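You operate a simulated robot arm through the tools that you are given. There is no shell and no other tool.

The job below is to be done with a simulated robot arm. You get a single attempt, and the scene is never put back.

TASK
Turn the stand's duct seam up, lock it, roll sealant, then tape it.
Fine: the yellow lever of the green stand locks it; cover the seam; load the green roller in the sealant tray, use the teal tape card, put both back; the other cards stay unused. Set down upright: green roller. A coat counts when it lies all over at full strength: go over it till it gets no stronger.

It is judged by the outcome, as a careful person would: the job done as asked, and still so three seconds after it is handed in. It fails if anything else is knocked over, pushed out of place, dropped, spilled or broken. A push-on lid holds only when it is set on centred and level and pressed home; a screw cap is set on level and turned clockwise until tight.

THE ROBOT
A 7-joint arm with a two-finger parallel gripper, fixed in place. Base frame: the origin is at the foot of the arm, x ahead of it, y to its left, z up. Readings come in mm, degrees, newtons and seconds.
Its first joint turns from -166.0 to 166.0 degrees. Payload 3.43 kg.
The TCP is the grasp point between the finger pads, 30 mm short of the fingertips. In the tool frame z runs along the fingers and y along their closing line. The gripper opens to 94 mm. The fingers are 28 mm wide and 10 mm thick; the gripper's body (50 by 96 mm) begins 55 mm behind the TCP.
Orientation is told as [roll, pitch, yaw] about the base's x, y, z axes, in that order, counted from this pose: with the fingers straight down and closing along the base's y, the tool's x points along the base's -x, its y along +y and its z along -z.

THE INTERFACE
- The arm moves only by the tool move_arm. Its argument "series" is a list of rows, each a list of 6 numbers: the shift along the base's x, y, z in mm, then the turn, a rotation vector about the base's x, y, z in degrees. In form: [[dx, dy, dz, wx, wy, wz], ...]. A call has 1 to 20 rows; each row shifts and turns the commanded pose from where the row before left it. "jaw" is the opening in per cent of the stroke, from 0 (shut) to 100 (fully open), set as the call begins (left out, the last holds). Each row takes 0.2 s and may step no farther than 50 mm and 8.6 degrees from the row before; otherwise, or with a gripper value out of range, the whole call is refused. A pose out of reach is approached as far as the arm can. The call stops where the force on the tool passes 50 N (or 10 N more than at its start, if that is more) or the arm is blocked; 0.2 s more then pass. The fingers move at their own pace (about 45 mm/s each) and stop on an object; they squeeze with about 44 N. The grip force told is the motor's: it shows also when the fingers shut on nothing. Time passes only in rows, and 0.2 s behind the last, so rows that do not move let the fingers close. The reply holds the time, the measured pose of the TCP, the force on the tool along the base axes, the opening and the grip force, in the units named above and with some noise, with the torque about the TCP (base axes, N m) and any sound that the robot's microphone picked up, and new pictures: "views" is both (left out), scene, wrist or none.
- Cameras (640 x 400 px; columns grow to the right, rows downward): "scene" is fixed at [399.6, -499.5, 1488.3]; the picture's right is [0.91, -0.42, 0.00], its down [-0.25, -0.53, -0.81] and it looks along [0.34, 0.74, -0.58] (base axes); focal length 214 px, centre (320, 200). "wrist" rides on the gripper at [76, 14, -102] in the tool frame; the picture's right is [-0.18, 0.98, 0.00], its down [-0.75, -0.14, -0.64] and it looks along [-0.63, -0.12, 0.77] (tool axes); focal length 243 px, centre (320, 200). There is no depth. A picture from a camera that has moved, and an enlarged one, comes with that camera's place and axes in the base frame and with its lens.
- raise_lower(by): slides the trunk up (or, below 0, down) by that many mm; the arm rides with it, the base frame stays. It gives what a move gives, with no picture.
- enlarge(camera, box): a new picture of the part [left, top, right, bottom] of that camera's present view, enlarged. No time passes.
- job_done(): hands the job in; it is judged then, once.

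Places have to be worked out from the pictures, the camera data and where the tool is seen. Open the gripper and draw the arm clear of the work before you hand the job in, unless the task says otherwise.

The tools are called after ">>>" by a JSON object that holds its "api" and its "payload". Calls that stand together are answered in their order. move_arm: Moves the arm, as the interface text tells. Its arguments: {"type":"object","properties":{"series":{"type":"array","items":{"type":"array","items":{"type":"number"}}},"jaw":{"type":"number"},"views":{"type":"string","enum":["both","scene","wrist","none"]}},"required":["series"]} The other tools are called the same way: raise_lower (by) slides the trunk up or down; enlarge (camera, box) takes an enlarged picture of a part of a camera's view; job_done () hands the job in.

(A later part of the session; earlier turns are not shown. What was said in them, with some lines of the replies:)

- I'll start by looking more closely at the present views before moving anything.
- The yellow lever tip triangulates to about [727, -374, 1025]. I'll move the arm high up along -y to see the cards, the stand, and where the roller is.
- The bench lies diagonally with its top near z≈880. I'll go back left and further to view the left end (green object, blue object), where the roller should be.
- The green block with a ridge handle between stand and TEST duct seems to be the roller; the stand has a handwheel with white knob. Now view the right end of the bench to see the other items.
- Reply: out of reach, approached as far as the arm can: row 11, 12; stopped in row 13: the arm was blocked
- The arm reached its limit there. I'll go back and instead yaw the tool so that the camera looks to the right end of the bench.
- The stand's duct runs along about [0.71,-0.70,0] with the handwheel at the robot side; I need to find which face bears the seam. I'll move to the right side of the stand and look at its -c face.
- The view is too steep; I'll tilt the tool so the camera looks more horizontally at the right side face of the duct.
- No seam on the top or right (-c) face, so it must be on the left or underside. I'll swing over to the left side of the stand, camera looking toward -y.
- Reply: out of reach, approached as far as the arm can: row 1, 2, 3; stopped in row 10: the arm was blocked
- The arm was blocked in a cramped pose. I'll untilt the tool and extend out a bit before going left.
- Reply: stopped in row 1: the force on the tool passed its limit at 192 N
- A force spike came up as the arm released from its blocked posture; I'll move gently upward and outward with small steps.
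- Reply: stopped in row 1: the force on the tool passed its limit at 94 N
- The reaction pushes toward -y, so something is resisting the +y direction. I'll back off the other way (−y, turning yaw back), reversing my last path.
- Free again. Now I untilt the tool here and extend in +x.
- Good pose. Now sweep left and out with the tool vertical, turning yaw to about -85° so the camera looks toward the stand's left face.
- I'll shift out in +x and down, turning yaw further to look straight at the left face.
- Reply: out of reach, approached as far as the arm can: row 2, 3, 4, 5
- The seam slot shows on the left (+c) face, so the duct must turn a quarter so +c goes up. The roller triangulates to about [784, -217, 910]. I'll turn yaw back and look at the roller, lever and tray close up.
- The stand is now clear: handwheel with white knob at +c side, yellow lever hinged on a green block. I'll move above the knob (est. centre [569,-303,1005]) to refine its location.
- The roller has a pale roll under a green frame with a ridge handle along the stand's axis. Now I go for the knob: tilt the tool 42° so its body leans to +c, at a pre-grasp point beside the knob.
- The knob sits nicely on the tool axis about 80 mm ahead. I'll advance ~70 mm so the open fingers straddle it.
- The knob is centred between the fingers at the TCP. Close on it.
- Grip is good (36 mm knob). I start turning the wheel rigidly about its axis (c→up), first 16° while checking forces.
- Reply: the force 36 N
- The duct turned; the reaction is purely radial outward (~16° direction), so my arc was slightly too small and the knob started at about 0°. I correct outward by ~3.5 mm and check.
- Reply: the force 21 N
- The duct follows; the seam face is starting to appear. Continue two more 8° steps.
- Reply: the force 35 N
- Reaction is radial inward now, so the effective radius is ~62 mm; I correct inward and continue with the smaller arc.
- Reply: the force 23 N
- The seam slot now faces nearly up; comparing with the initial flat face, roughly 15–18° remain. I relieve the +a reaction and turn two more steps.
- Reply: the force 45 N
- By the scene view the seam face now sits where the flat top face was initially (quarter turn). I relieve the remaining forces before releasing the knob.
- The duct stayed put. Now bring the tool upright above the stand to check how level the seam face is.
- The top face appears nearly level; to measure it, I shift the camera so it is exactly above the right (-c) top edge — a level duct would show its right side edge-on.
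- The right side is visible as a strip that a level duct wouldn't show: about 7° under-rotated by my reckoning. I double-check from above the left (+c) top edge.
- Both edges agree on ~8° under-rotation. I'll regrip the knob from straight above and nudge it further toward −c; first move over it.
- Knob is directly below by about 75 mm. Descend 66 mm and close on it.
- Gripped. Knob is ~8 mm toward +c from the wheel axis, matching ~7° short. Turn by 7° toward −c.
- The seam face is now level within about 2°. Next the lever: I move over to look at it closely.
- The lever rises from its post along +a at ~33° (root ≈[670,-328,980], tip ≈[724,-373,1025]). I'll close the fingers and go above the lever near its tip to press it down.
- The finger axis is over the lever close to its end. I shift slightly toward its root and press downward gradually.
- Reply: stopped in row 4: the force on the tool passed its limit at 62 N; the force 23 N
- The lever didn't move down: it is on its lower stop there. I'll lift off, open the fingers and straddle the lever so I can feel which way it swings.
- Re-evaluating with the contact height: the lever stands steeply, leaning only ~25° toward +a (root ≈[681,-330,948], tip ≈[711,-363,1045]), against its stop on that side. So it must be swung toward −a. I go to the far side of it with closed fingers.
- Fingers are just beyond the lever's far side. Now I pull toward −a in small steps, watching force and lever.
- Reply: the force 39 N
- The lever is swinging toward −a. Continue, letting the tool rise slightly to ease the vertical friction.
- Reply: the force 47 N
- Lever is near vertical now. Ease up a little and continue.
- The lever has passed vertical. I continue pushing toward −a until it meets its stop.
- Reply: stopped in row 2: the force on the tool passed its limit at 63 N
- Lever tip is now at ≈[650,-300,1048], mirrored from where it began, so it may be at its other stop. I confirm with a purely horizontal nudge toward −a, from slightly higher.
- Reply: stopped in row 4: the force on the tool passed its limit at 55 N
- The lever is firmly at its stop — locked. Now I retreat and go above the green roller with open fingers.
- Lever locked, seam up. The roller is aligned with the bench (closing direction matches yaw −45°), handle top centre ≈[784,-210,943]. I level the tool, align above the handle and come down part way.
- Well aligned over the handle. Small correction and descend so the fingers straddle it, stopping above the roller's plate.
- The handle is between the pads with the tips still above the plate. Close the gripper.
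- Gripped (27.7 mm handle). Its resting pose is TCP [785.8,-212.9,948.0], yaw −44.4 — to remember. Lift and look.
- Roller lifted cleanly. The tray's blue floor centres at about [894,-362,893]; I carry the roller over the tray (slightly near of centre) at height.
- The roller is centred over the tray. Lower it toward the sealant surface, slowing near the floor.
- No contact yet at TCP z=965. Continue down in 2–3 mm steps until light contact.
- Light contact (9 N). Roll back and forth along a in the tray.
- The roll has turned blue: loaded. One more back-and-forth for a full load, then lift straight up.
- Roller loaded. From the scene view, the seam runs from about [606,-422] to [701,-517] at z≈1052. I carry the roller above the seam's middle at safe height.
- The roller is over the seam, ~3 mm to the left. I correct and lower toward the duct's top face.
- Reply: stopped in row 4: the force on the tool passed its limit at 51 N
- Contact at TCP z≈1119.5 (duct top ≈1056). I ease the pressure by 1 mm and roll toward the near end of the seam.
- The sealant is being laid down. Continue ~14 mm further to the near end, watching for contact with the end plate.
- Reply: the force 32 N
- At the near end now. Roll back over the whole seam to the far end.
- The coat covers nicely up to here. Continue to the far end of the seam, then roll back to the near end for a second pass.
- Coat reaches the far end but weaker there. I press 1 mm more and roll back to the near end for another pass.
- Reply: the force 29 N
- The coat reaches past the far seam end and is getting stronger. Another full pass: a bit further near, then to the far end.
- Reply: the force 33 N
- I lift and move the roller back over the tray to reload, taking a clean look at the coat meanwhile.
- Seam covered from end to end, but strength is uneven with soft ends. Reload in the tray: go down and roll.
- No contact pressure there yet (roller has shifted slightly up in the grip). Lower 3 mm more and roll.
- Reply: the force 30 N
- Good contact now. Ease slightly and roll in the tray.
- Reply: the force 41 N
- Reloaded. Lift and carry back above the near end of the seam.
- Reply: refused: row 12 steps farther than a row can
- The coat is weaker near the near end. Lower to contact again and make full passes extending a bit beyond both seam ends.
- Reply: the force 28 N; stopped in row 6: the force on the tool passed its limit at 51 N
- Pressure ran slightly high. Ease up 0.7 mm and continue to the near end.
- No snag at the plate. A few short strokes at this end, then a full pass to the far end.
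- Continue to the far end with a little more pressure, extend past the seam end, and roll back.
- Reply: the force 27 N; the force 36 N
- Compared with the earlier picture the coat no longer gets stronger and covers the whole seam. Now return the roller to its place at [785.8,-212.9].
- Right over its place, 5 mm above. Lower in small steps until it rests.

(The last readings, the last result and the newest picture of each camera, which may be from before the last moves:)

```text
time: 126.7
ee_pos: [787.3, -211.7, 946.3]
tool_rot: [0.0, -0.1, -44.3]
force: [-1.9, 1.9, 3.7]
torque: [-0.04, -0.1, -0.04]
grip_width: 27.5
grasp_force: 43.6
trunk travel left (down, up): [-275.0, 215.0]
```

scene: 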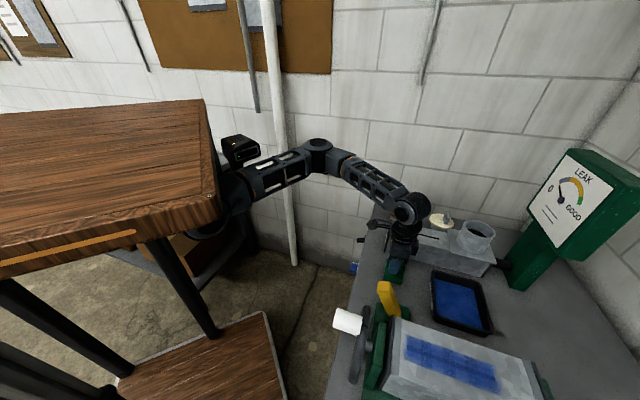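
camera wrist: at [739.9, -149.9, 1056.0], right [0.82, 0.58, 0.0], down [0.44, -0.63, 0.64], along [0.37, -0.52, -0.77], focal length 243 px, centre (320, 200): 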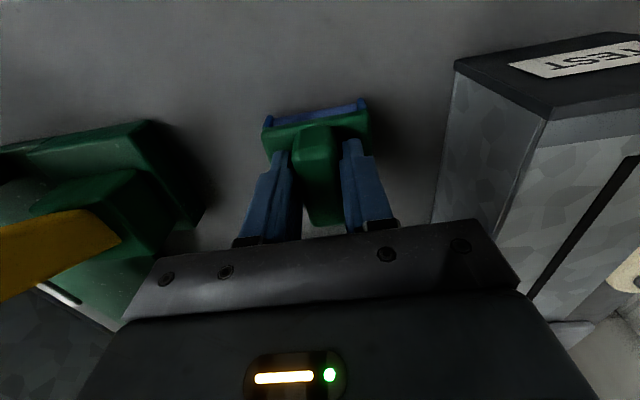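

It rests on the bench. Release and rise.

>>> {"api": "move_arm", "payload": {"series": [[0, 0, 0, 0, 0, 0], [0, 0, 0, 0, 0, 0], [0, 0, 0, 0, 0, 0], [0, 0, 20, 0, 0, 0], [0, 0, 40, 0, 0, 0], [0, 0, 40, 0, 0, 0], [0, 0, 0, 0, 0, 0]], "jaw": 75, "views": "both"}}

>>> {"api": "enlarge", "payload": {"camera": "scene", "box": [340, 230, 480, 330]}}

```text
time: 128.3
ee_pos: [786.9, -211.3, 1045.1]
tool_rot: [0.0, 0.0, -44.2]
force: [-0.2, 0.2, -0.3]
torque: [0.02, -0.03, 0.0]
grip_width: 70.7
grasp_force: 0.2
trunk travel left (down, up): [-275.0, 215.0]
camera wrist: at [741.8, -147.3, 1148.8], right [0.82, 0.58, 0.0], down [0.44, -0.63, 0.64], along [0.37, -0.52, -0.77], focal length 243 px, centre (320, 200)
```

scene: 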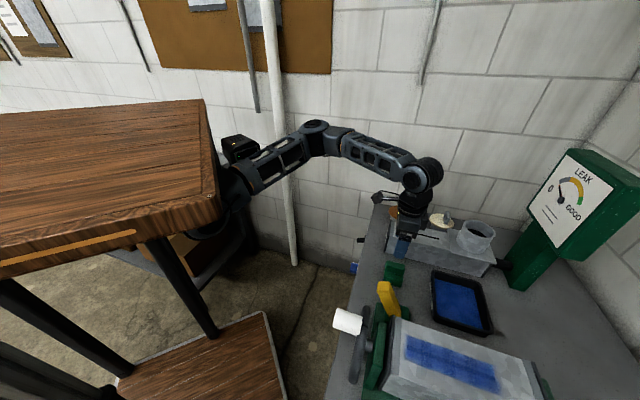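
wrist: 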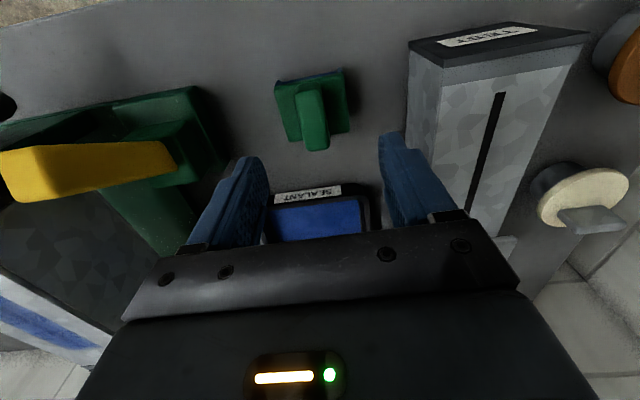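

```text
4.00 times, centred on (410, 280) of scene
camera zoom: at [399.6, -499.5, 1488.3], right [0.91, -0.42, 0.0], down [-0.25, -0.53, -0.81], along [0.34, 0.74, -0.58], focal length 858 px, centre (-40, -120)
```

zoom: 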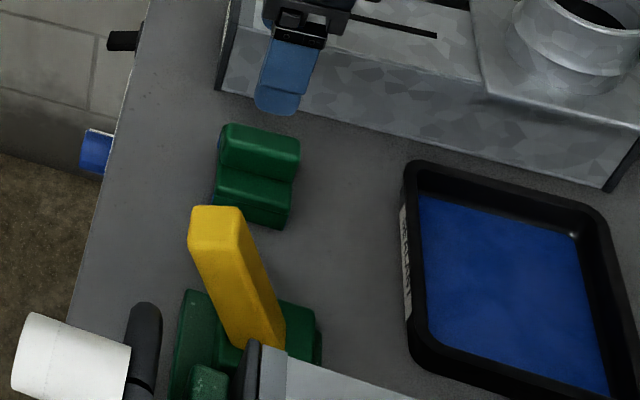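

The roller stands upright in its place. Now to the teal card, whose handle triangulates to about [478,-649,929]: rise and travel high over the stand.

>>> {"api": "move_arm", "payload": {"series": [[0, 0, 45, 0, 0, 0], [0, 0, 45, 0, 0, 0], [0, 0, 45, 0, 0, 0], [-28, -39, 0, 0, 0, 0], [-28, -39, 0, 0, 0, 0], [-28, -39, 0, 0, 0, 0], [-28, -39, 0, 0, 0, 0], [-28, -39, 0, 0, 0, 0], [-28, -39, 0, 0, 0, 0], [-28, -39, 0, 0, 0, 0], [-28, -39, 0, 0, 0, 0], [-28, -39, 0, 0, 0, 0], [-28, -39, 0, 0, 0, 0], [0, 0, 0, 0, 0, 0]], "views": "both"}}

```text
time: 131.3
ee_pos: [507.7, -601.9, 1182.3]
tool_rot: [0.0, -0.1, -44.3]
force: [-1.2, -1.8, -1.0]
torque: [-0.02, -0.02, 0.01]
grip_width: 70.5
grasp_force: 0.0
trunk travel left (down, up): [-275.0, 215.0]
camera wrist: at [462.8, -537.6, 1284.8], right [0.82, 0.58, 0.0], down [0.44, -0.63, 0.64], along [0.37, -0.52, -0.77], focal length 243 px, centre (320, 200)
```

scene: 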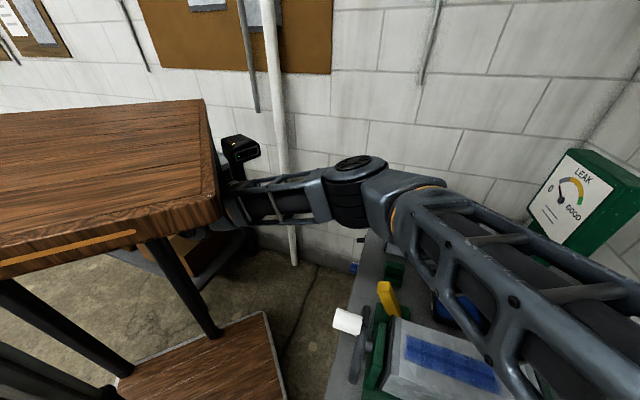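
wrist: 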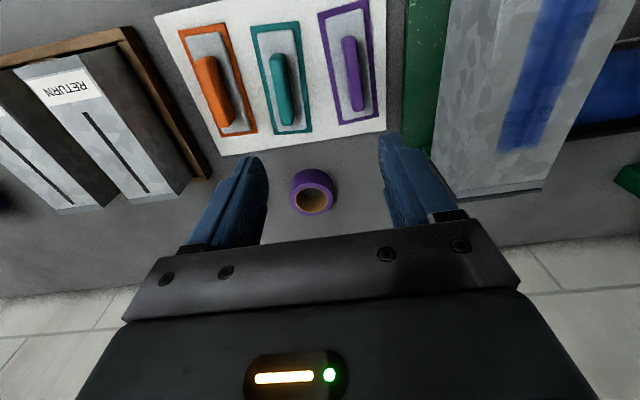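

>>> {"api": "enlarge", "payload": {"camera": "wrist", "box": [200, 10, 360, 150]}}

```text
2.86 times, centred on (280, 80) of wrist
camera zoom: at [462.8, -537.6, 1284.8], right [0.82, 0.58, 0.0], down [0.44, -0.63, 0.64], along [0.37, -0.52, -0.77], focal length 693 px, centre (434, 543)
```

zoom: 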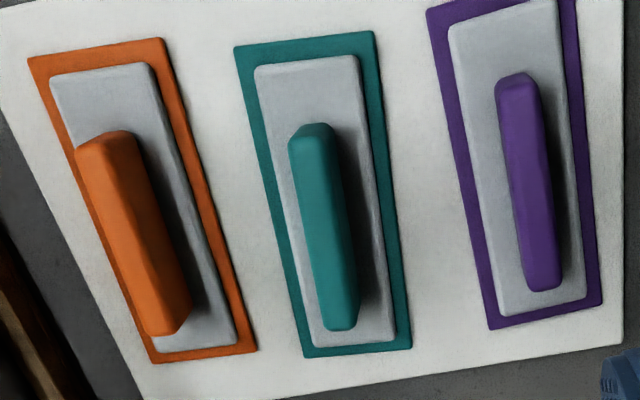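

The teal card lies at about −50° with its handle centred near [477,-647], top z≈929. Align the tool (yaw −50°) above it and descend partly.

>>> {"api": "move_arm", "payload": {"series": [[-10, -15, -30, 0, 0, -2], [-10, -15, -40, 0, 0, -2], [-10.5, -15, -45, 0, 0, -1.7], [0, 0, -45, 0, 0, 0], [0, 0, 0, 0, 0, 0]], "views": "both"}}

>>> {"api": "enlarge", "payload": {"camera": "wrist", "box": [220, 40, 420, 220]}}

```text
time: 132.5
ee_pos: [478.4, -645.2, 1020.3]
tool_rot: [0.0, 0.0, -50.0]
force: [0.7, -0.5, 0.6]
torque: [0.01, 0.02, 0.01]
grip_width: 70.5
grasp_force: 0.1
trunk travel left (down, up): [-275.0, 215.0]
camera wrist: at [439.3, -578.1, 1123.7], right [0.87, 0.49, 0.0], down [0.38, -0.67, 0.64], along [0.32, -0.56, -0.77], focal length 243 px, centre (320, 200)
```

scene: 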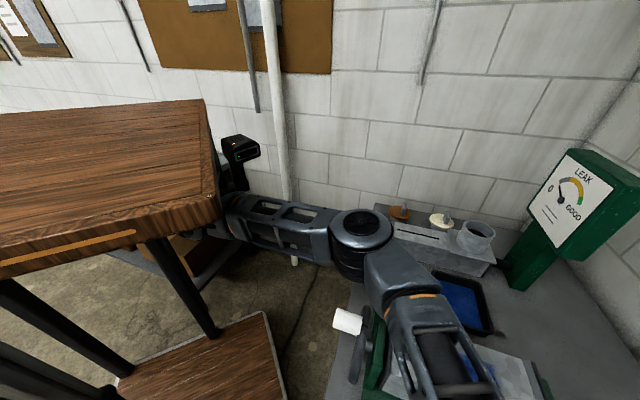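
wrist: 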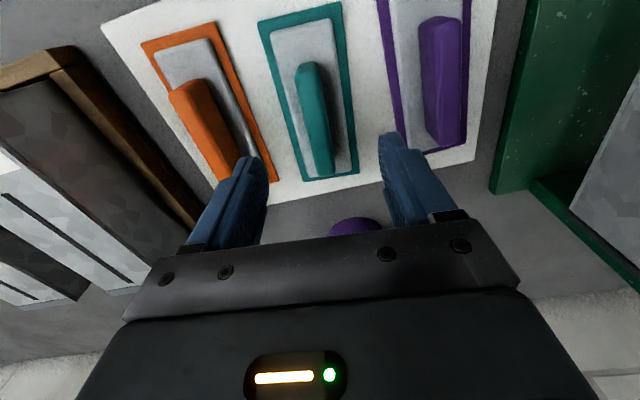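

```text
2.22 times, centred on (320, 130) of wrist
camera zoom: at [439.3, -578.1, 1123.7], right [0.87, 0.49, 0.0], down [0.38, -0.67, 0.64], along [0.32, -0.56, -0.77], focal length 539 px, centre (320, 356)
```

zoom: 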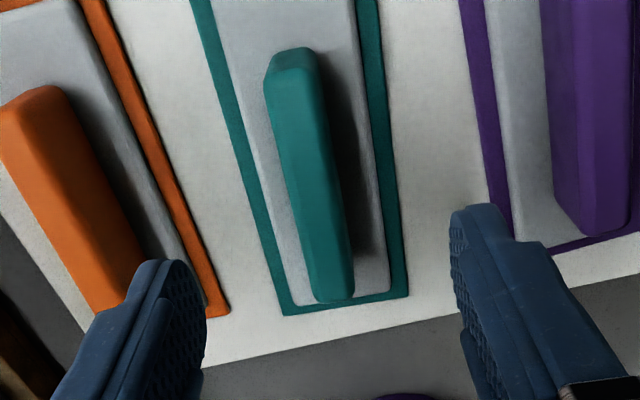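

Aligned with the teal handle (3 mm right offset). Narrow the opening so as not to touch the neighbours and descend over the handle.

>>> {"api": "move_arm", "payload": {"series": [[-2.4, -1.4, -10, 0, 0, 0], [0, 0, -25, 0, 0, 0], [0, 0, -25, 0, 0, 0], [0, 0, -15, 0, 0, 0], [0, 0, -8, 0, 0, 0], [0, 0, 0, 0, 0, 0]], "jaw": 58, "views": "both"}}

>>> {"api": "enlarge", "payload": {"camera": "wrist", "box": [220, 60, 420, 240]}}

```text
time: 133.9
ee_pos: [473.3, -646.9, 938.2]
tool_rot: [0.1, 0.1, -50.0]
force: [0.6, -0.1, 0.5]
torque: [-0.02, 0.02, 0.0]
grip_width: 54.4
grasp_force: 0.1
trunk travel left (down, up): [-275.0, 215.0]
camera wrist: at [434.8, -580.9, 1040.7], right [0.87, 0.49, 0.0], down [0.38, -0.67, 0.64], along [0.32, -0.56, -0.77], focal length 243 px, centre (320, 200)
```

scene: 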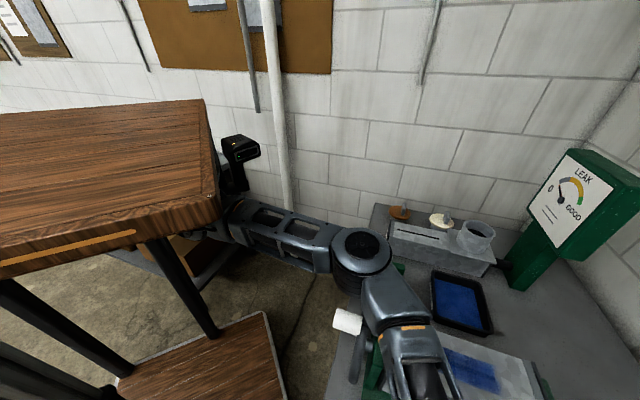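
wrist: 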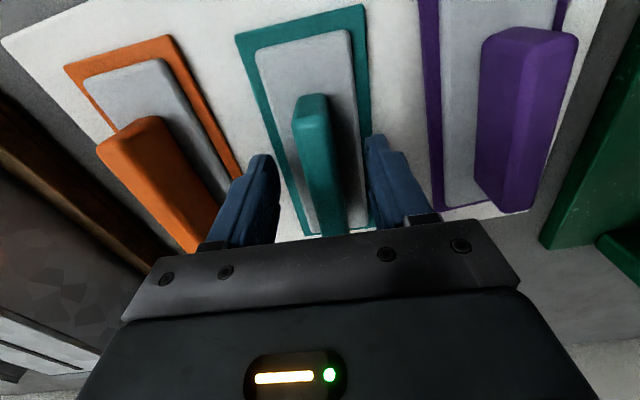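

```text
2.22 times, centred on (320, 150) of wrist
camera zoom: at [434.8, -580.9, 1040.7], right [0.87, 0.49, 0.0], down [0.38, -0.67, 0.64], along [0.32, -0.56, -0.77], focal length 539 px, centre (320, 311)
```

zoom: 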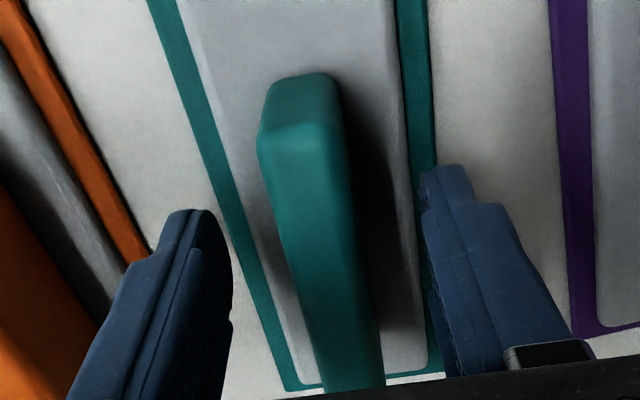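

Handle is centred between the fingers. Lower 5 mm more and close.

>>> {"api": "move_arm", "payload": {"series": [[0, 0, -3, 0, 0, 0], [0, 0, -3, 0, 0, 0], [0, 0, 0, 0, 0, 0]], "views": "none"}}

>>> {"api": "move_arm", "payload": {"series": [[0, 0, 0, 0, 0, 0], [0, 0, 0, 0, 0, 0], [0, 0, 0, 0, 0, 0], [0, 0, 0, 0, 0, 0]], "jaw": 0, "views": "both"}}

```text
time: 134.7
ee_pos: [473.0, -648.5, 931.6]
tool_rot: [0.0, 0.1, -49.9]
force: [0.0, -0.8, 0.0]
torque: [0.03, 0.03, 0.02]
grip_width: 54.6
grasp_force: 0.1
trunk travel left (down, up): [-275.0, 215.0]
```

```text
time: 135.7
ee_pos: [474.6, -648.5, 932.0]
tool_rot: [0.0, -0.1, -50.0]
force: [0.3, -0.5, -0.1]
torque: [0.0, -0.01, 0.05]
grip_width: 21.3
grasp_force: 43.9
trunk travel left (down, up): [-275.0, 215.0]
camera wrist: at [434.9, -580.7, 1035.0], right [0.87, 0.49, 0.0], down [0.38, -0.67, 0.64], along [0.32, -0.56, -0.77], focal length 243 px, centre (320, 200)
```

scene: 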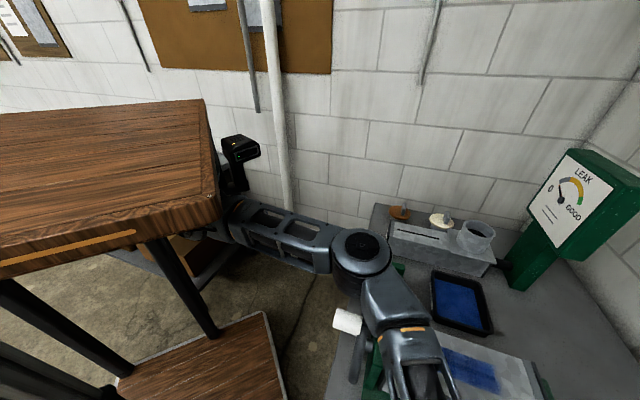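
wrist: 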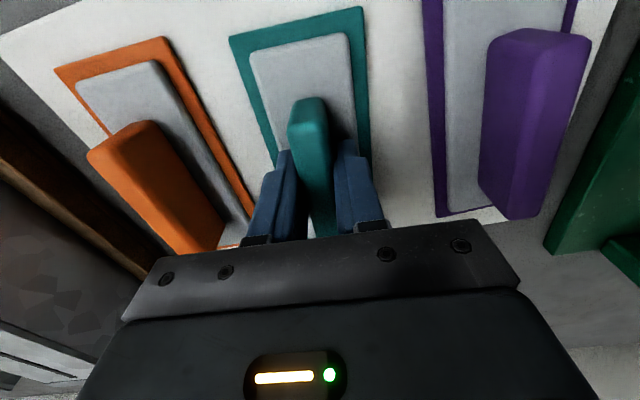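

Gripped (21 mm handle); resting pose is TCP [474.6,-648.5,932], yaw −50°. Lift and look.

>>> {"api": "move_arm", "payload": {"series": [[0, 0, 10, 0, 0, 0], [0, 0, 20, 0, 0, 0], [0, 0, 40, 0, 0, 0], [0, 0, 45, 0, 0, 0], [0, 0, 45, 0, 0, 0], [0, 0, 45, 0, 0, 0], [0, 0, 40, 0, 0, 0], [0, 0, 0, 0, 0, 0]], "views": "both"}}

>>> {"api": "enlarge", "payload": {"camera": "wrist", "box": [200, 20, 440, 250]}}

```text
time: 137.5
ee_pos: [474.0, -648.8, 1177.5]
tool_rot: [0.1, 0.1, -49.9]
force: [0.2, 0.4, -0.8]
torque: [-0.01, 0.0, 0.02]
grip_width: 21.3
grasp_force: 43.9
trunk travel left (down, up): [-275.0, 215.0]
camera wrist: at [435.5, -580.8, 1281.0], right [0.87, 0.49, 0.0], down [0.38, -0.67, 0.64], along [0.31, -0.56, -0.77], focal length 243 px, centre (320, 200)
```

scene: 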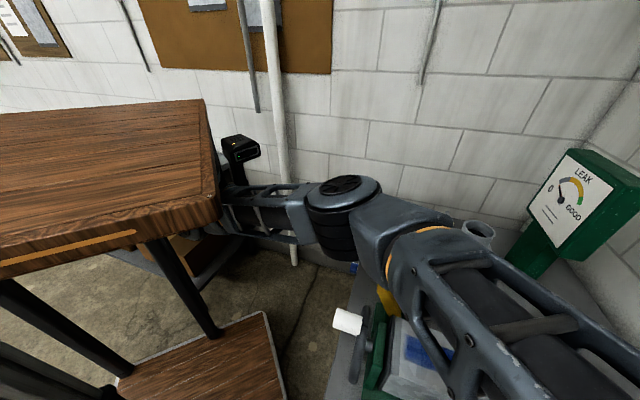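
wrist: 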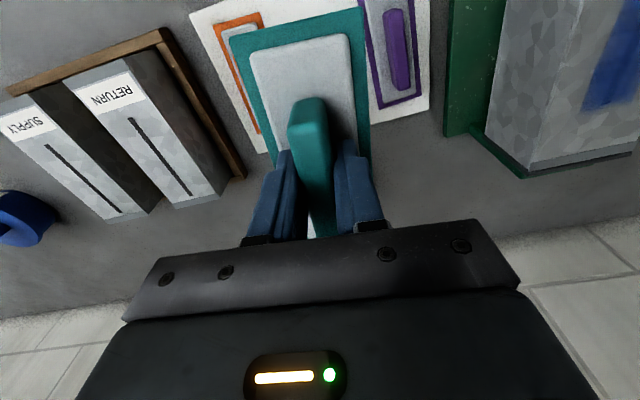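

```text
1.74 times, centred on (320, 135) of wrist
camera zoom: at [435.5, -580.8, 1281.0], right [0.87, 0.49, 0.0], down [0.38, -0.67, 0.64], along [0.31, -0.56, -0.77], focal length 422 px, centre (320, 313)
```

zoom: 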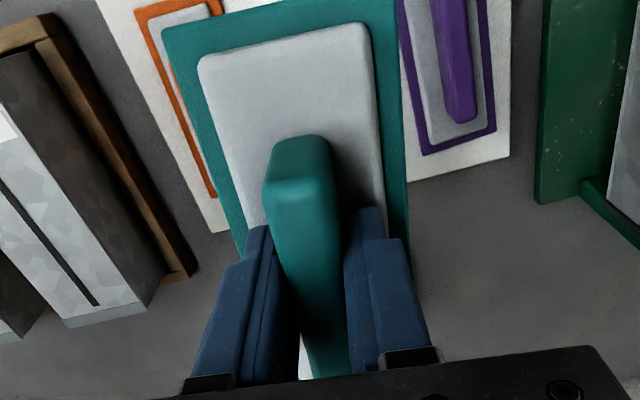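

The teal sheet itself is the card's tape face (≈153×64 mm, gray backing and handle). I carry it over the seam, turning yaw to −45°, centred so that the sheet covers the seam.

>>> {"api": "move_arm", "payload": {"series": [[29.2, 30.1, 5, 0, 0, 0.82], [29.2, 30.1, 0, 0, 0, 0.82], [29.2, 30.1, 0, 0, 0, 0.82], [29.2, 30.1, 0, 0, 0, 0.82], [29.2, 30.1, 0, 0, 0, 0.82], [29.2, 30.1, 0, 0, 0, 0.82], [0, 0, 0, 0, 0, 0]], "views": "both"}}

>>> {"api": "enlarge", "payload": {"camera": "wrist", "box": [200, 0, 440, 230]}}

>>> {"api": "enlarge", "payload": {"camera": "scene", "box": [340, 250, 560, 400]}}

```text
time: 139.1
ee_pos: [649.1, -467.1, 1181.5]
tool_rot: [-0.1, 0.0, -45.0]
force: [0.4, -0.1, -0.8]
torque: [0.01, -0.01, 0.0]
grip_width: 21.4
grasp_force: 43.5
trunk travel left (down, up): [-275.0, 215.0]
camera wrist: at [604.1, -402.7, 1285.4], right [0.83, 0.56, 0.0], down [0.43, -0.63, 0.64], along [0.36, -0.53, -0.77], focal length 243 px, centre (320, 200)
```

scene: 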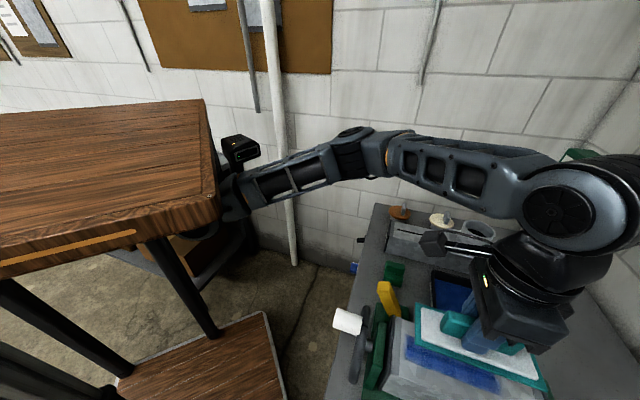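
wrist: 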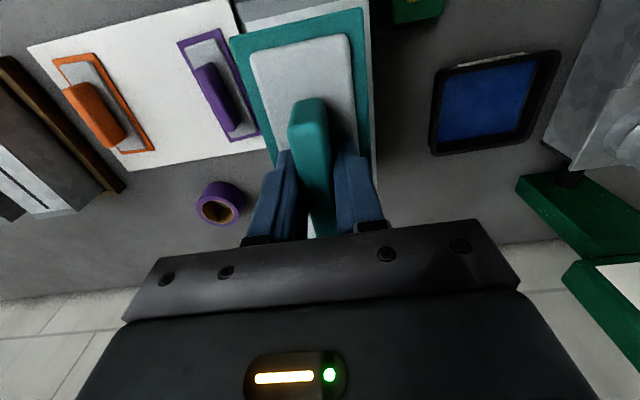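

```text
1.74 times, centred on (320, 115) of wrist
camera zoom: at [604.1, -402.7, 1285.4], right [0.83, 0.56, 0.0], down [0.43, -0.63, 0.64], along [0.36, -0.53, -0.77], focal length 422 px, centre (320, 348)
```

zoom: 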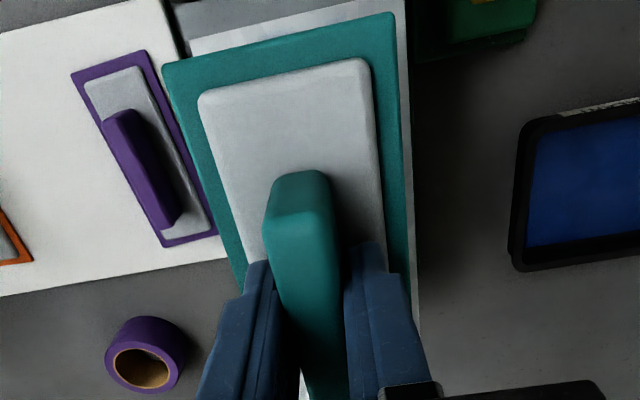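

```text
2.67 times, centred on (450, 325) of scene
camera zoom: at [399.6, -499.5, 1488.3], right [0.91, -0.42, 0.0], down [-0.25, -0.53, -0.81], along [0.34, 0.74, -0.58], focal length 572 px, centre (-27, -133)
```

zoom: 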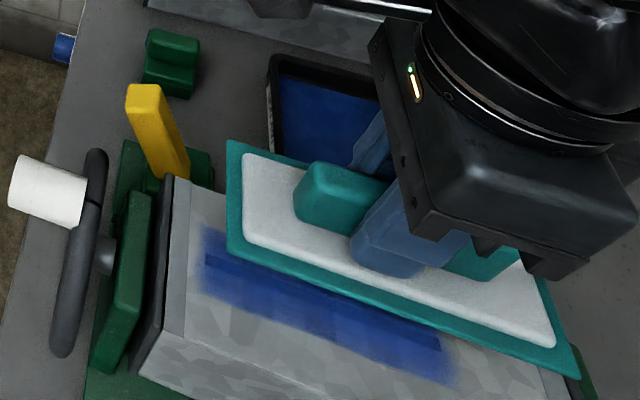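

The card is parallel to and centred over the seam within ~2 mm. Lower it toward the surface.

>>> {"api": "move_arm", "payload": {"series": [[-1, 0, -25, 0, 0, 0], [0, 0, -25, 0, 0, 0], [0, 0, -18, 0, 0, 0], [0, 0, -5, 0, 0, 0], [0, 0, -3, 0, 0, 0], [0, 0, -2, 0, 0, 0], [0, 0, 0, 0, 0, 0]], "views": "scene"}}

>>> {"api": "enlarge", "payload": {"camera": "scene", "box": [340, 250, 560, 400]}}

```text
time: 140.7
ee_pos: [648.3, -466.4, 1103.6]
tool_rot: [0.1, 0.0, -45.0]
force: [-0.1, 0.5, -0.2]
torque: [0.01, 0.02, 0.0]
grip_width: 21.3
grasp_force: 43.6
trunk travel left (down, up): [-275.0, 215.0]
```

scene: 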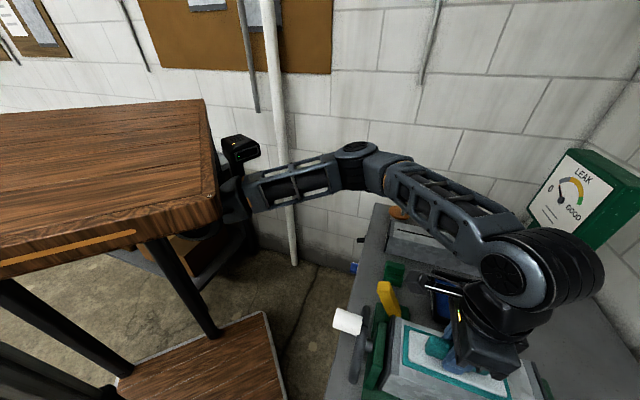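

```text
2.67 times, centred on (450, 325) of scene
camera zoom: at [399.6, -499.5, 1488.3], right [0.91, -0.42, 0.0], down [-0.25, -0.53, -0.81], along [0.34, 0.74, -0.58], focal length 572 px, centre (-27, -133)
```

zoom: 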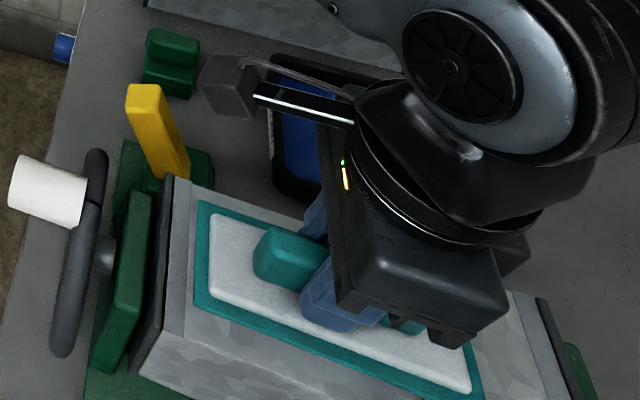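

The card covers the seam and the coat. Press it down gradually.

>>> {"api": "move_arm", "payload": {"series": [[0, 0, -2, 0, 0, 0], [0, 0, -1.5, 0, 0, 0], [0, 0, -1, 0, 0, 0], [0, 0, 0, 0, 0, 0]], "views": "none"}}

```text
time: 141.7
ee_pos: [648.0, -466.9, 1099.6]
tool_rot: [0.0, 0.0, -45.0]
force: [-0.5, -0.3, -1.0]
torque: [0.04, 0.02, 0.05]
grip_width: 21.0
grasp_force: 44.1
trunk travel left (down, up): [-275.0, 215.0]
```

>>> {"api": "move_arm", "payload": {"series": [[0, 0, -1, 0, 0, 0], [0, 0, -1, 0, 0, 0], [0, 0, -1, 0, 0, 0], [0, 0, 0, 0, 0, 0]], "views": "none"}}

```text
time: 142.7
ee_pos: [648.7, -466.8, 1097.6]
tool_rot: [-0.1, 0.1, -45.0]
force: [-0.6, -0.5, -0.9]
torque: [0.0, -0.01, -0.01]
grip_width: 21.6
grasp_force: 43.8
trunk travel left (down, up): [-275.0, 215.0]
```

>>> {"api": "move_arm", "payload": {"series": [[0, 0, -1, 0, 0, 0], [0, 0, -1, 0, 0, 0], [0, 0, 0, 0, 0, 0]], "views": "none"}}

```text
time: 143.5
ee_pos: [648.1, -466.2, 1095.2]
tool_rot: [0.1, 0.0, -45.0]
force: [-0.1, -0.1, -1.0]
torque: [-0.02, -0.04, 0.0]
grip_width: 21.3
grasp_force: 43.9
trunk travel left (down, up): [-275.0, 215.0]
```

>>> {"api": "move_arm", "payload": {"series": [[0, 0, -1, 0, 0, 0], [0, 0, -1, 0, 0, 0], [0, 0, -1, 0, 0, 0], [0, 0, 0, 0, 0, 0]], "views": "scene"}}

>>> {"api": "enlarge", "payload": {"camera": "scene", "box": [340, 250, 560, 400]}}

```text
time: 144.5
ee_pos: [647.9, -467.5, 1093.8]
tool_rot: [0.0, -0.1, -44.9]
force: [2.7, -0.9, 32.2]
torque: [0.53, 0.41, 0.0]
grip_width: 21.5
grasp_force: 43.8
trunk travel left (down, up): [-275.0, 215.0]
```

scene: 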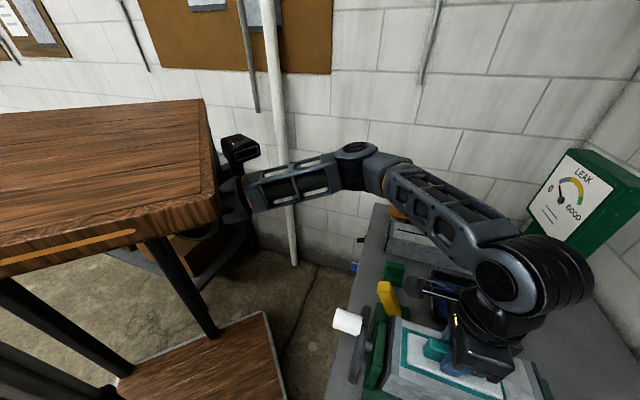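

```text
2.67 times, centred on (450, 325) of scene
camera zoom: at [399.6, -499.5, 1488.3], right [0.91, -0.42, 0.0], down [-0.25, -0.53, -0.81], along [0.34, 0.74, -0.58], focal length 572 px, centre (-27, -133)
```

zoom: 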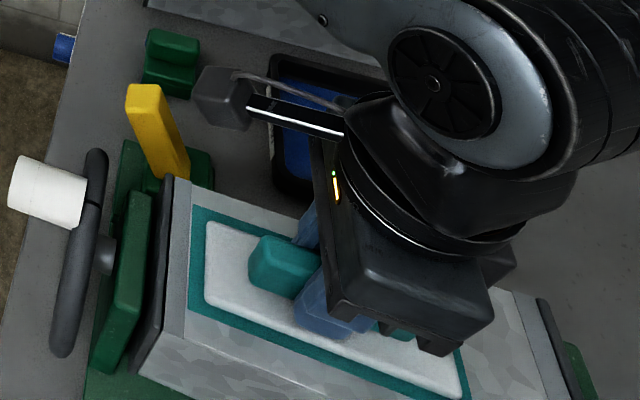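

Firm contact (32 N) with the card lying over the whole seam. Hold briefly, then lift to see the effect.

>>> {"api": "move_arm", "payload": {"series": [[0, 0, 0, 0, 0, 0], [0, 0, 0, 0, 0, 0], [0, 0, 0, 0, 0, 0], [0, 0, 0, 0, 0, 0], [0, 0, 0, 0, 0, 0]], "views": "none"}}

>>> {"api": "move_arm", "payload": {"series": [[0, 0, 10, 0, 0, 0], [0, 0, 30, 0, 0, 0], [0, 0, 30, 0, 0, 0], [30, 30, 20, 0, 0, 0], [30, 30, 0, 0, 0, 0], [30, 30, 0, 0, 0, 0], [0, 0, 0, 0, 0, 0]], "views": "both"}}

>>> {"api": "enlarge", "payload": {"camera": "scene", "box": [340, 250, 560, 400]}}

```text
time: 145.7
ee_pos: [648.0, -468.0, 1092.5]
tool_rot: [-0.1, -0.1, -45.1]
force: [3.5, -3.4, 39.7]
torque: [-0.03, -0.23, 0.02]
grip_width: 21.6
grasp_force: 44.3
trunk travel left (down, up): [-275.0, 215.0]
```

```text
time: 147.3
ee_pos: [739.1, -376.6, 1180.7]
tool_rot: [0.0, 0.0, -45.1]
force: [-0.1, -0.7, -0.4]
torque: [0.0, -0.01, 0.0]
grip_width: 21.5
grasp_force: 43.8
trunk travel left (down, up): [-275.0, 215.0]
camera wrist: at [694.4, -313.1, 1284.4], right [0.83, 0.56, 0.0], down [0.43, -0.63, 0.64], along [0.36, -0.53, -0.77], focal length 243 px, centre (320, 200)
```

scene: 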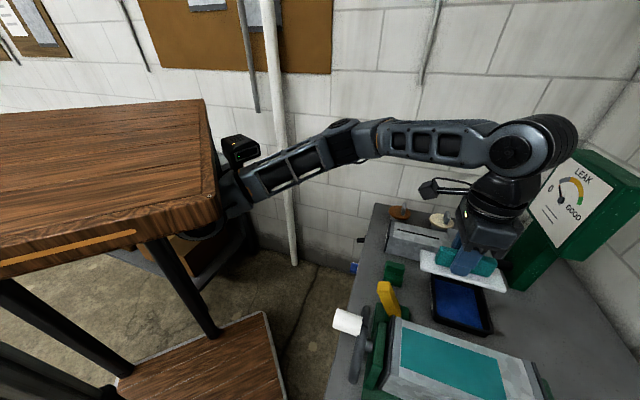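
wrist: 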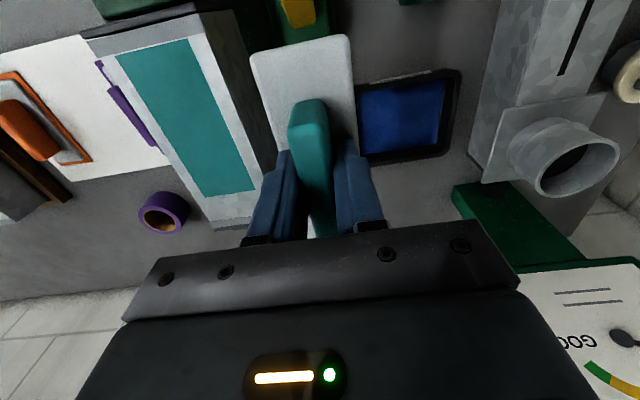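

```text
2.67 times, centred on (450, 325) of scene
camera zoom: at [399.6, -499.5, 1488.3], right [0.91, -0.42, 0.0], down [-0.25, -0.53, -0.81], along [0.34, 0.74, -0.58], focal length 572 px, centre (-27, -133)
```

zoom: 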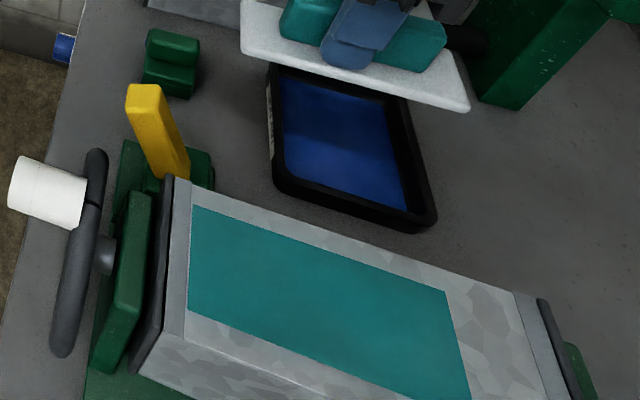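

The tape has transferred and covers the whole seam. Now return the teal card (backing and handle) to its place on the board.

>>> {"api": "move_arm", "payload": {"series": [[-29.4, -30.2, 5, 0, 0, -0.55], [-29.4, -30.2, 0, 0, 0, -0.55], [-29.4, -30.2, 0, 0, 0, -0.55], [-29.4, -30.2, 0, 0, 0, -0.55], [-29.4, -30.2, 0, 0, 0, -0.55], [-29.4, -30.2, 0, 0, 0, -0.55], [-29.4, -30.2, 0, 0, 0, -0.55], [-29.4, -30.2, 0, 0, 0, -0.55], [-29.4, -30.2, 0, 0, 0, -0.5], [0, 0, -40, 0, 0, 0], [0, 0, -45, 0, 0, 0], [0, 0, -45, 0, 0, 0], [0, 0, 0, 0, 0, 0]], "views": "both"}}

>>> {"api": "enlarge", "payload": {"camera": "wrist", "box": [180, 0, 440, 230]}}

```text
time: 150.1
ee_pos: [472.5, -649.8, 1055.2]
tool_rot: [0.0, 0.0, -49.9]
force: [0.0, 0.7, -0.6]
torque: [0.0, -0.03, 0.04]
grip_width: 21.5
grasp_force: 43.8
trunk travel left (down, up): [-275.0, 215.0]
camera wrist: at [434.0, -581.9, 1158.9], right [0.87, 0.49, 0.0], down [0.38, -0.67, 0.64], along [0.32, -0.56, -0.77], focal length 243 px, centre (320, 200)
```

scene: 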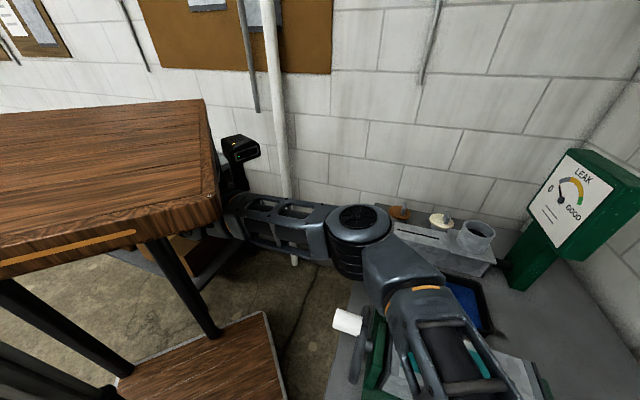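
wrist: 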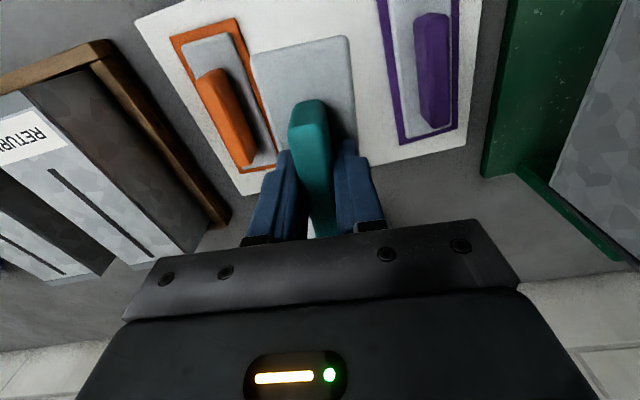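

```text
1.74 times, centred on (310, 115) of wrist
camera zoom: at [434.0, -581.9, 1158.9], right [0.87, 0.49, 0.0], down [0.38, -0.67, 0.64], along [0.32, -0.56, -0.77], focal length 422 px, centre (337, 348)
```

zoom: 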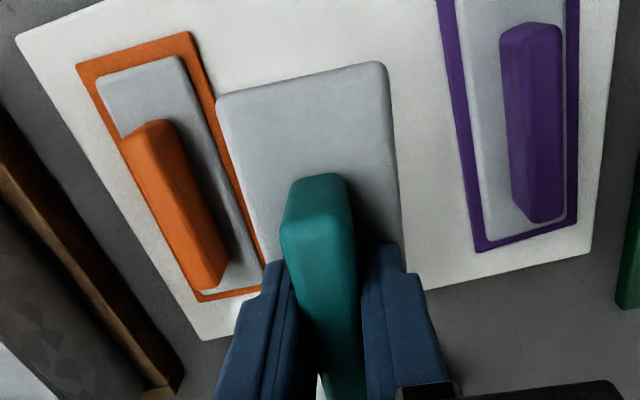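

Over its original spot. Descend, slowing near the board.

>>> {"api": "move_arm", "payload": {"series": [[2, 1.2, -40, 0, 0, 0], [0, 0, -40, 0, 0, 0], [0, 0, -25, 0, 0, 0], [0, 0, -8, 0, 0, 0], [0, 0, -4, 0, 0, 0], [0, 0, -2, 0, 0, 0], [0, 0, -2, 0, 0, 0], [0, 0, 0, 0, 0, 0]], "views": "wrist"}}

```text
time: 151.9
ee_pos: [476.0, -647.8, 934.6]
tool_rot: [0.0, 0.0, -50.0]
force: [-0.3, -0.3, -0.8]
torque: [-0.04, -0.02, 0.0]
grip_width: 21.7
grasp_force: 43.9
trunk travel left (down, up): [-275.0, 215.0]
camera wrist: at [437.2, -580.4, 1037.9], right [0.87, 0.49, 0.0], down [0.38, -0.67, 0.64], along [0.32, -0.56, -0.77], focal length 243 px, centre (320, 200)
```

wrist: 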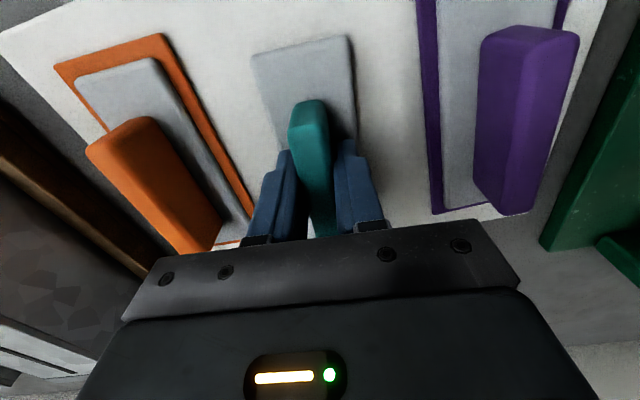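

>>> {"api": "move_arm", "payload": {"series": [[-1, -0.5, -1.5, 0, 0, 0], [0, 0, -1.5, 0, 0, 0], [0, 0, -1.5, 0, 0, 0], [0, 0, 0, 0, 0, 0]], "views": "none"}}

```text
time: 152.9
ee_pos: [476.1, -648.7, 931.2]
tool_rot: [0.0, 0.0, -49.8]
force: [0.1, -0.2, 1.6]
torque: [0.1, 0.03, 0.03]
grip_width: 21.3
grasp_force: 43.3
trunk travel left (down, up): [-275.0, 215.0]
```

>>> {"api": "move_arm", "payload": {"series": [[0, 0, -1, 0, 0, 0], [0, 0, 0, 0, 0, 0]], "views": "none"}}

```text
time: 153.5
ee_pos: [476.1, -648.7, 930.9]
tool_rot: [0.0, 0.0, -50.0]
force: [1.6, 0.6, 11.4]
torque: [0.33, 0.27, -0.02]
grip_width: 21.7
grasp_force: 43.6
trunk travel left (down, up): [-275.0, 215.0]
```

The card rests on the board. Release (opening narrowly so the neighbours aren't touched) and rise.

>>> {"api": "move_arm", "payload": {"series": [[0, 0, 0, 0, 0, 0], [0, 0, 0, 0, 0, 0], [0, 0, 0, 0, 0, 0], [0, 0, 20, 0, 0, 0], [0, 0, 40, 0, 0, 0], [0, 0, 45, 0, 0, 0], [0, 0, 45, 0, 0, 0], [0, 0, 45, 0, 0, 0], [0, 0, 45, 0, 0, 0], [0, 0, 0, 0, 0, 0]], "jaw": 52, "views": "both"}}

>>> {"api": "enlarge", "payload": {"camera": "wrist", "box": [160, 0, 440, 200]}}

```text
time: 155.7
ee_pos: [474.0, -649.2, 1170.2]
tool_rot: [0.0, 0.0, -50.0]
force: [0.2, 1.0, -0.1]
torque: [0.0, -0.02, 0.01]
grip_width: 48.8
grasp_force: 0.0
trunk travel left (down, up): [-275.0, 215.0]
camera wrist: at [435.2, -581.9, 1273.6], right [0.87, 0.49, 0.0], down [0.38, -0.67, 0.64], along [0.32, -0.56, -0.77], focal length 243 px, centre (320, 200)
```

scene: 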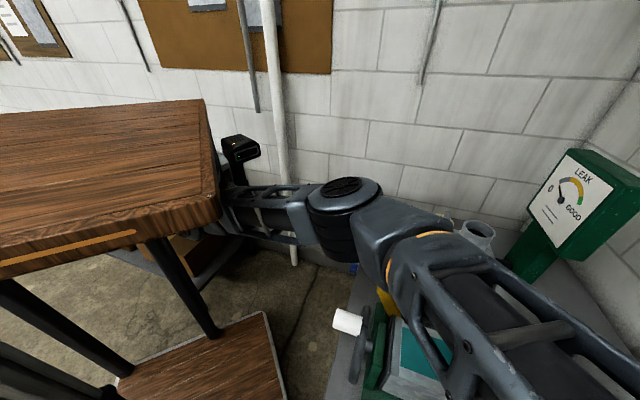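
wrist: 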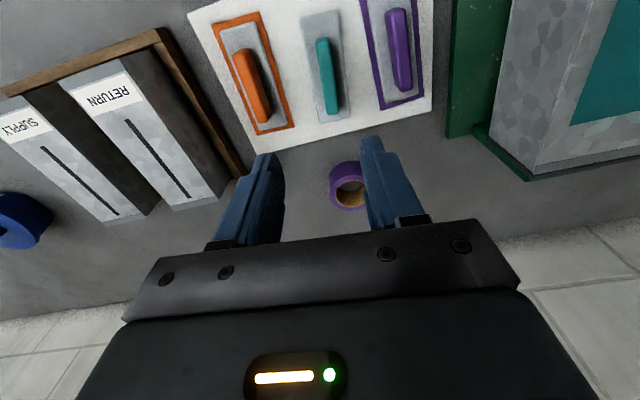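

```text
2.00 times, centred on (300, 100) of wrist
camera zoom: at [435.2, -581.9, 1273.6], right [0.87, 0.49, 0.0], down [0.38, -0.67, 0.64], along [0.32, -0.56, -0.77], focal length 485 px, centre (360, 400)
```

zoom: 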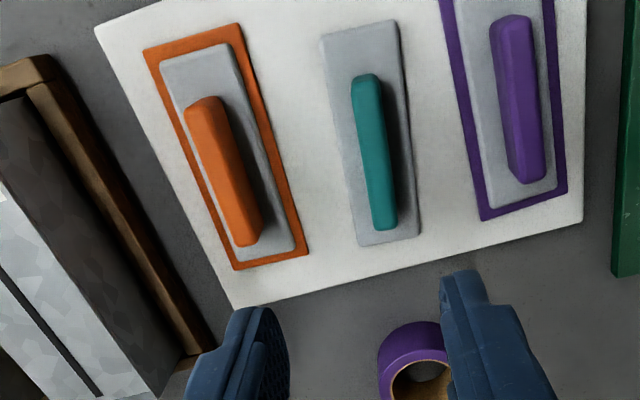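

The card is back in its place and the other cards untouched. I draw the arm back toward the start and check the stand's tape, level and lever a last time.

>>> {"api": "move_arm", "payload": {"series": [[0, 30, 10, 0, 0, 1], [0, 40, 10, 0, 0, 1], [5, 40, 5, 0, 0, 1], [5, 40, 5, 0, 0, 1], [5, 40, 0, 0, 0, 1], [5, 40, 0, 0, 0, 0.3], [0, 42, 0, 0, 0, 0], [0, 0, 0, 0, 0, 0]], "views": "both"}}

>>> {"api": "enlarge", "payload": {"camera": "wrist", "box": [280, 100, 440, 240]}}

>>> {"api": "enlarge", "payload": {"camera": "scene", "box": [340, 200, 560, 400]}}

```text
time: 157.5
ee_pos: [496.5, -376.9, 1198.9]
tool_rot: [0.0, 0.0, -44.7]
force: [0.4, 0.2, -0.9]
torque: [-0.04, -0.01, 0.02]
grip_width: 48.6
grasp_force: 0.0
trunk travel left (down, up): [-275.0, 215.0]
camera wrist: at [451.3, -312.9, 1302.8], right [0.82, 0.57, 0.0], down [0.44, -0.63, 0.64], along [0.37, -0.53, -0.77], focal length 243 px, centre (320, 200)
```

scene: 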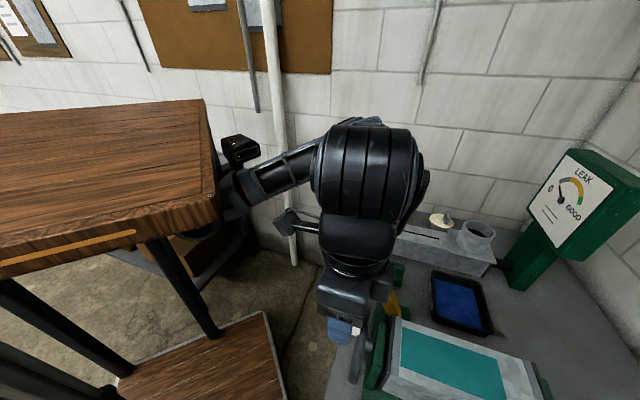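
wrist: 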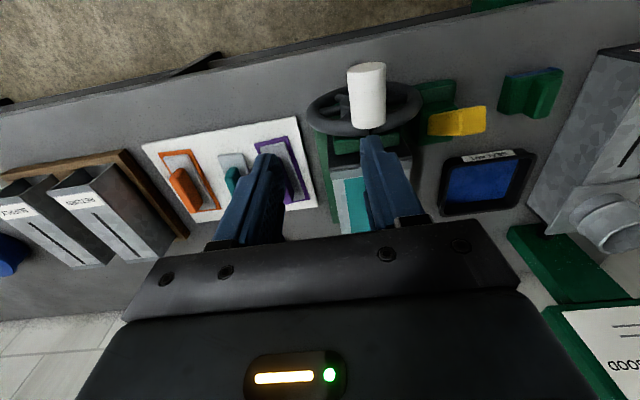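

```text
2.86 times, centred on (360, 170) of wrist
camera zoom: at [451.3, -312.9, 1302.8], right [0.82, 0.57, 0.0], down [0.44, -0.63, 0.64], along [0.37, -0.53, -0.77], focal length 693 px, centre (206, 286)
```

zoom: 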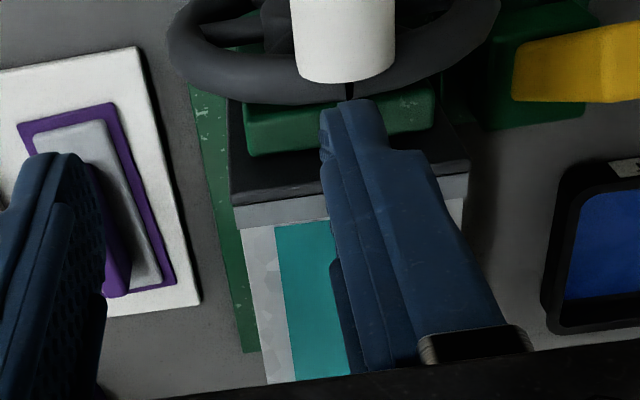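

```text
2.00 times, centred on (450, 300) of scene
camera zoom: at [399.6, -499.5, 1488.3], right [0.91, -0.42, 0.0], down [-0.25, -0.53, -0.81], along [0.34, 0.74, -0.58], focal length 429 px, centre (60, 0)
```

zoom: 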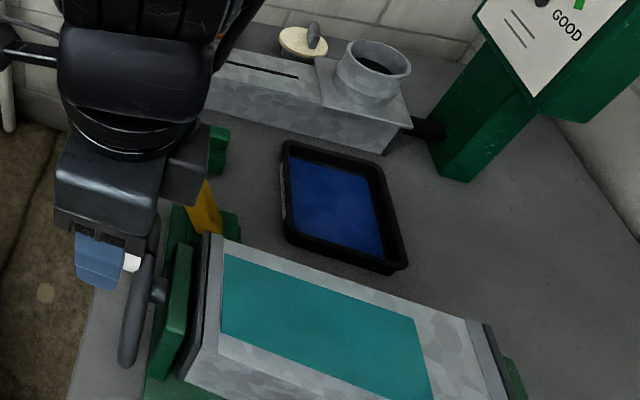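

Tape covers the seam, the duct is still level, the lever locked. Draw the arm clear to its start position with the gripper open.

>>> {"api": "move_arm", "payload": {"series": [[-3, 15, 35, 0, 0, 0], [-3, 15, 35, 0, 0, 0], [-3, 15, 30, 0, 0, 0], [-3, 14, 27, 0, 0, 0], [0, 20, 0, 0, 0, 0], [0, 20, 0, 0, 0, 0], [0, 0, 0, 0, 0, 0], [0, 0, 0, 0, 0, 0]], "jaw": 100, "views": "both"}}

>>> {"api": "enlarge", "payload": {"camera": "scene", "box": [330, 190, 570, 400]}}

```text
time: 159.3
ee_pos: [482.9, -278.1, 1325.7]
tool_rot: [-0.1, 0.0, -44.7]
force: [0.1, 0.0, -0.1]
torque: [0.01, -0.02, -0.02]
grip_width: 94.2
grasp_force: 0.1
trunk travel left (down, up): [-275.0, 215.0]
camera wrist: at [438.3, -214.1, 1429.1], right [0.82, 0.57, 0.0], down [0.44, -0.63, 0.64], along [0.37, -0.53, -0.77], focal length 243 px, centre (320, 200)
```

scene: 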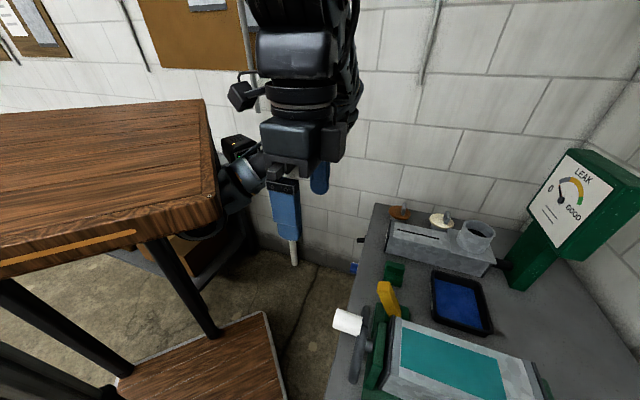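
wrist: 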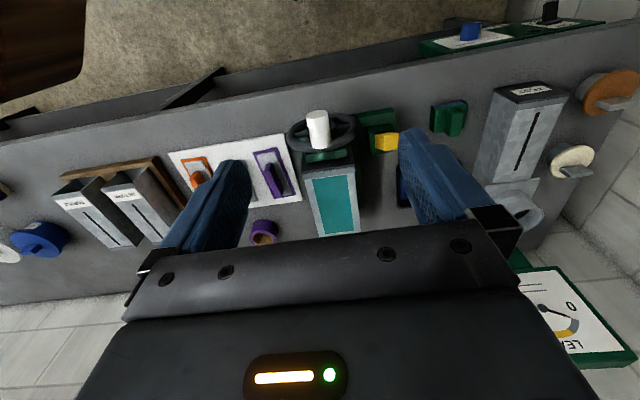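

```text
1.90 times, centred on (450, 295) of scene
camera zoom: at [399.6, -499.5, 1488.3], right [0.91, -0.42, 0.0], down [-0.25, -0.53, -0.81], along [0.34, 0.74, -0.58], focal length 408 px, centre (72, 19)
```

zoom: 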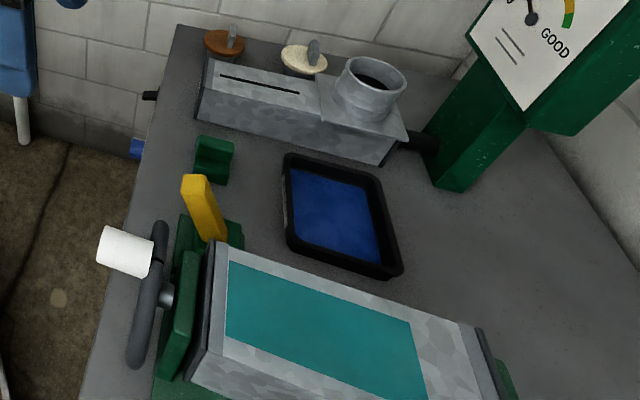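

Everything is in order: seam up, lever locked, sealant rolled, tape applied, roller upright in its place and card back on the board, arm clear with open gripper. I hand the job in.

>>> {"api": "job_done", "payload": {}}

```text
The job is handed in.
```

The job is handed in. The seam faces up, the stand is locked, and the seam is sealed and taped along its full length.

- **Seam and lock:** I turned the duct until the seam face was level to within about 2°, judged from the camera views. The yellow lever is against its stop on the locking side. I did not separately test that the lock holds the duct.
- **Sealant:** I loaded the green roller in the tray twice and rolled the seam end to end several times. The last passes made the coat no stronger.
- **Tape:** The teal card transferred its tape in one press, and it covers the seam with margin at both ends.
- **Put back:** The green roller stands upright in its original spot, and the teal card is back on the board. The other cards were not used, and nothing else looked disturbed in the final views.

Early on, while I was only looking around, the arm jammed itself in a folded posture and the tool force reading spiked to 192 N. I backed it out and saw no contact with anything on the bench.
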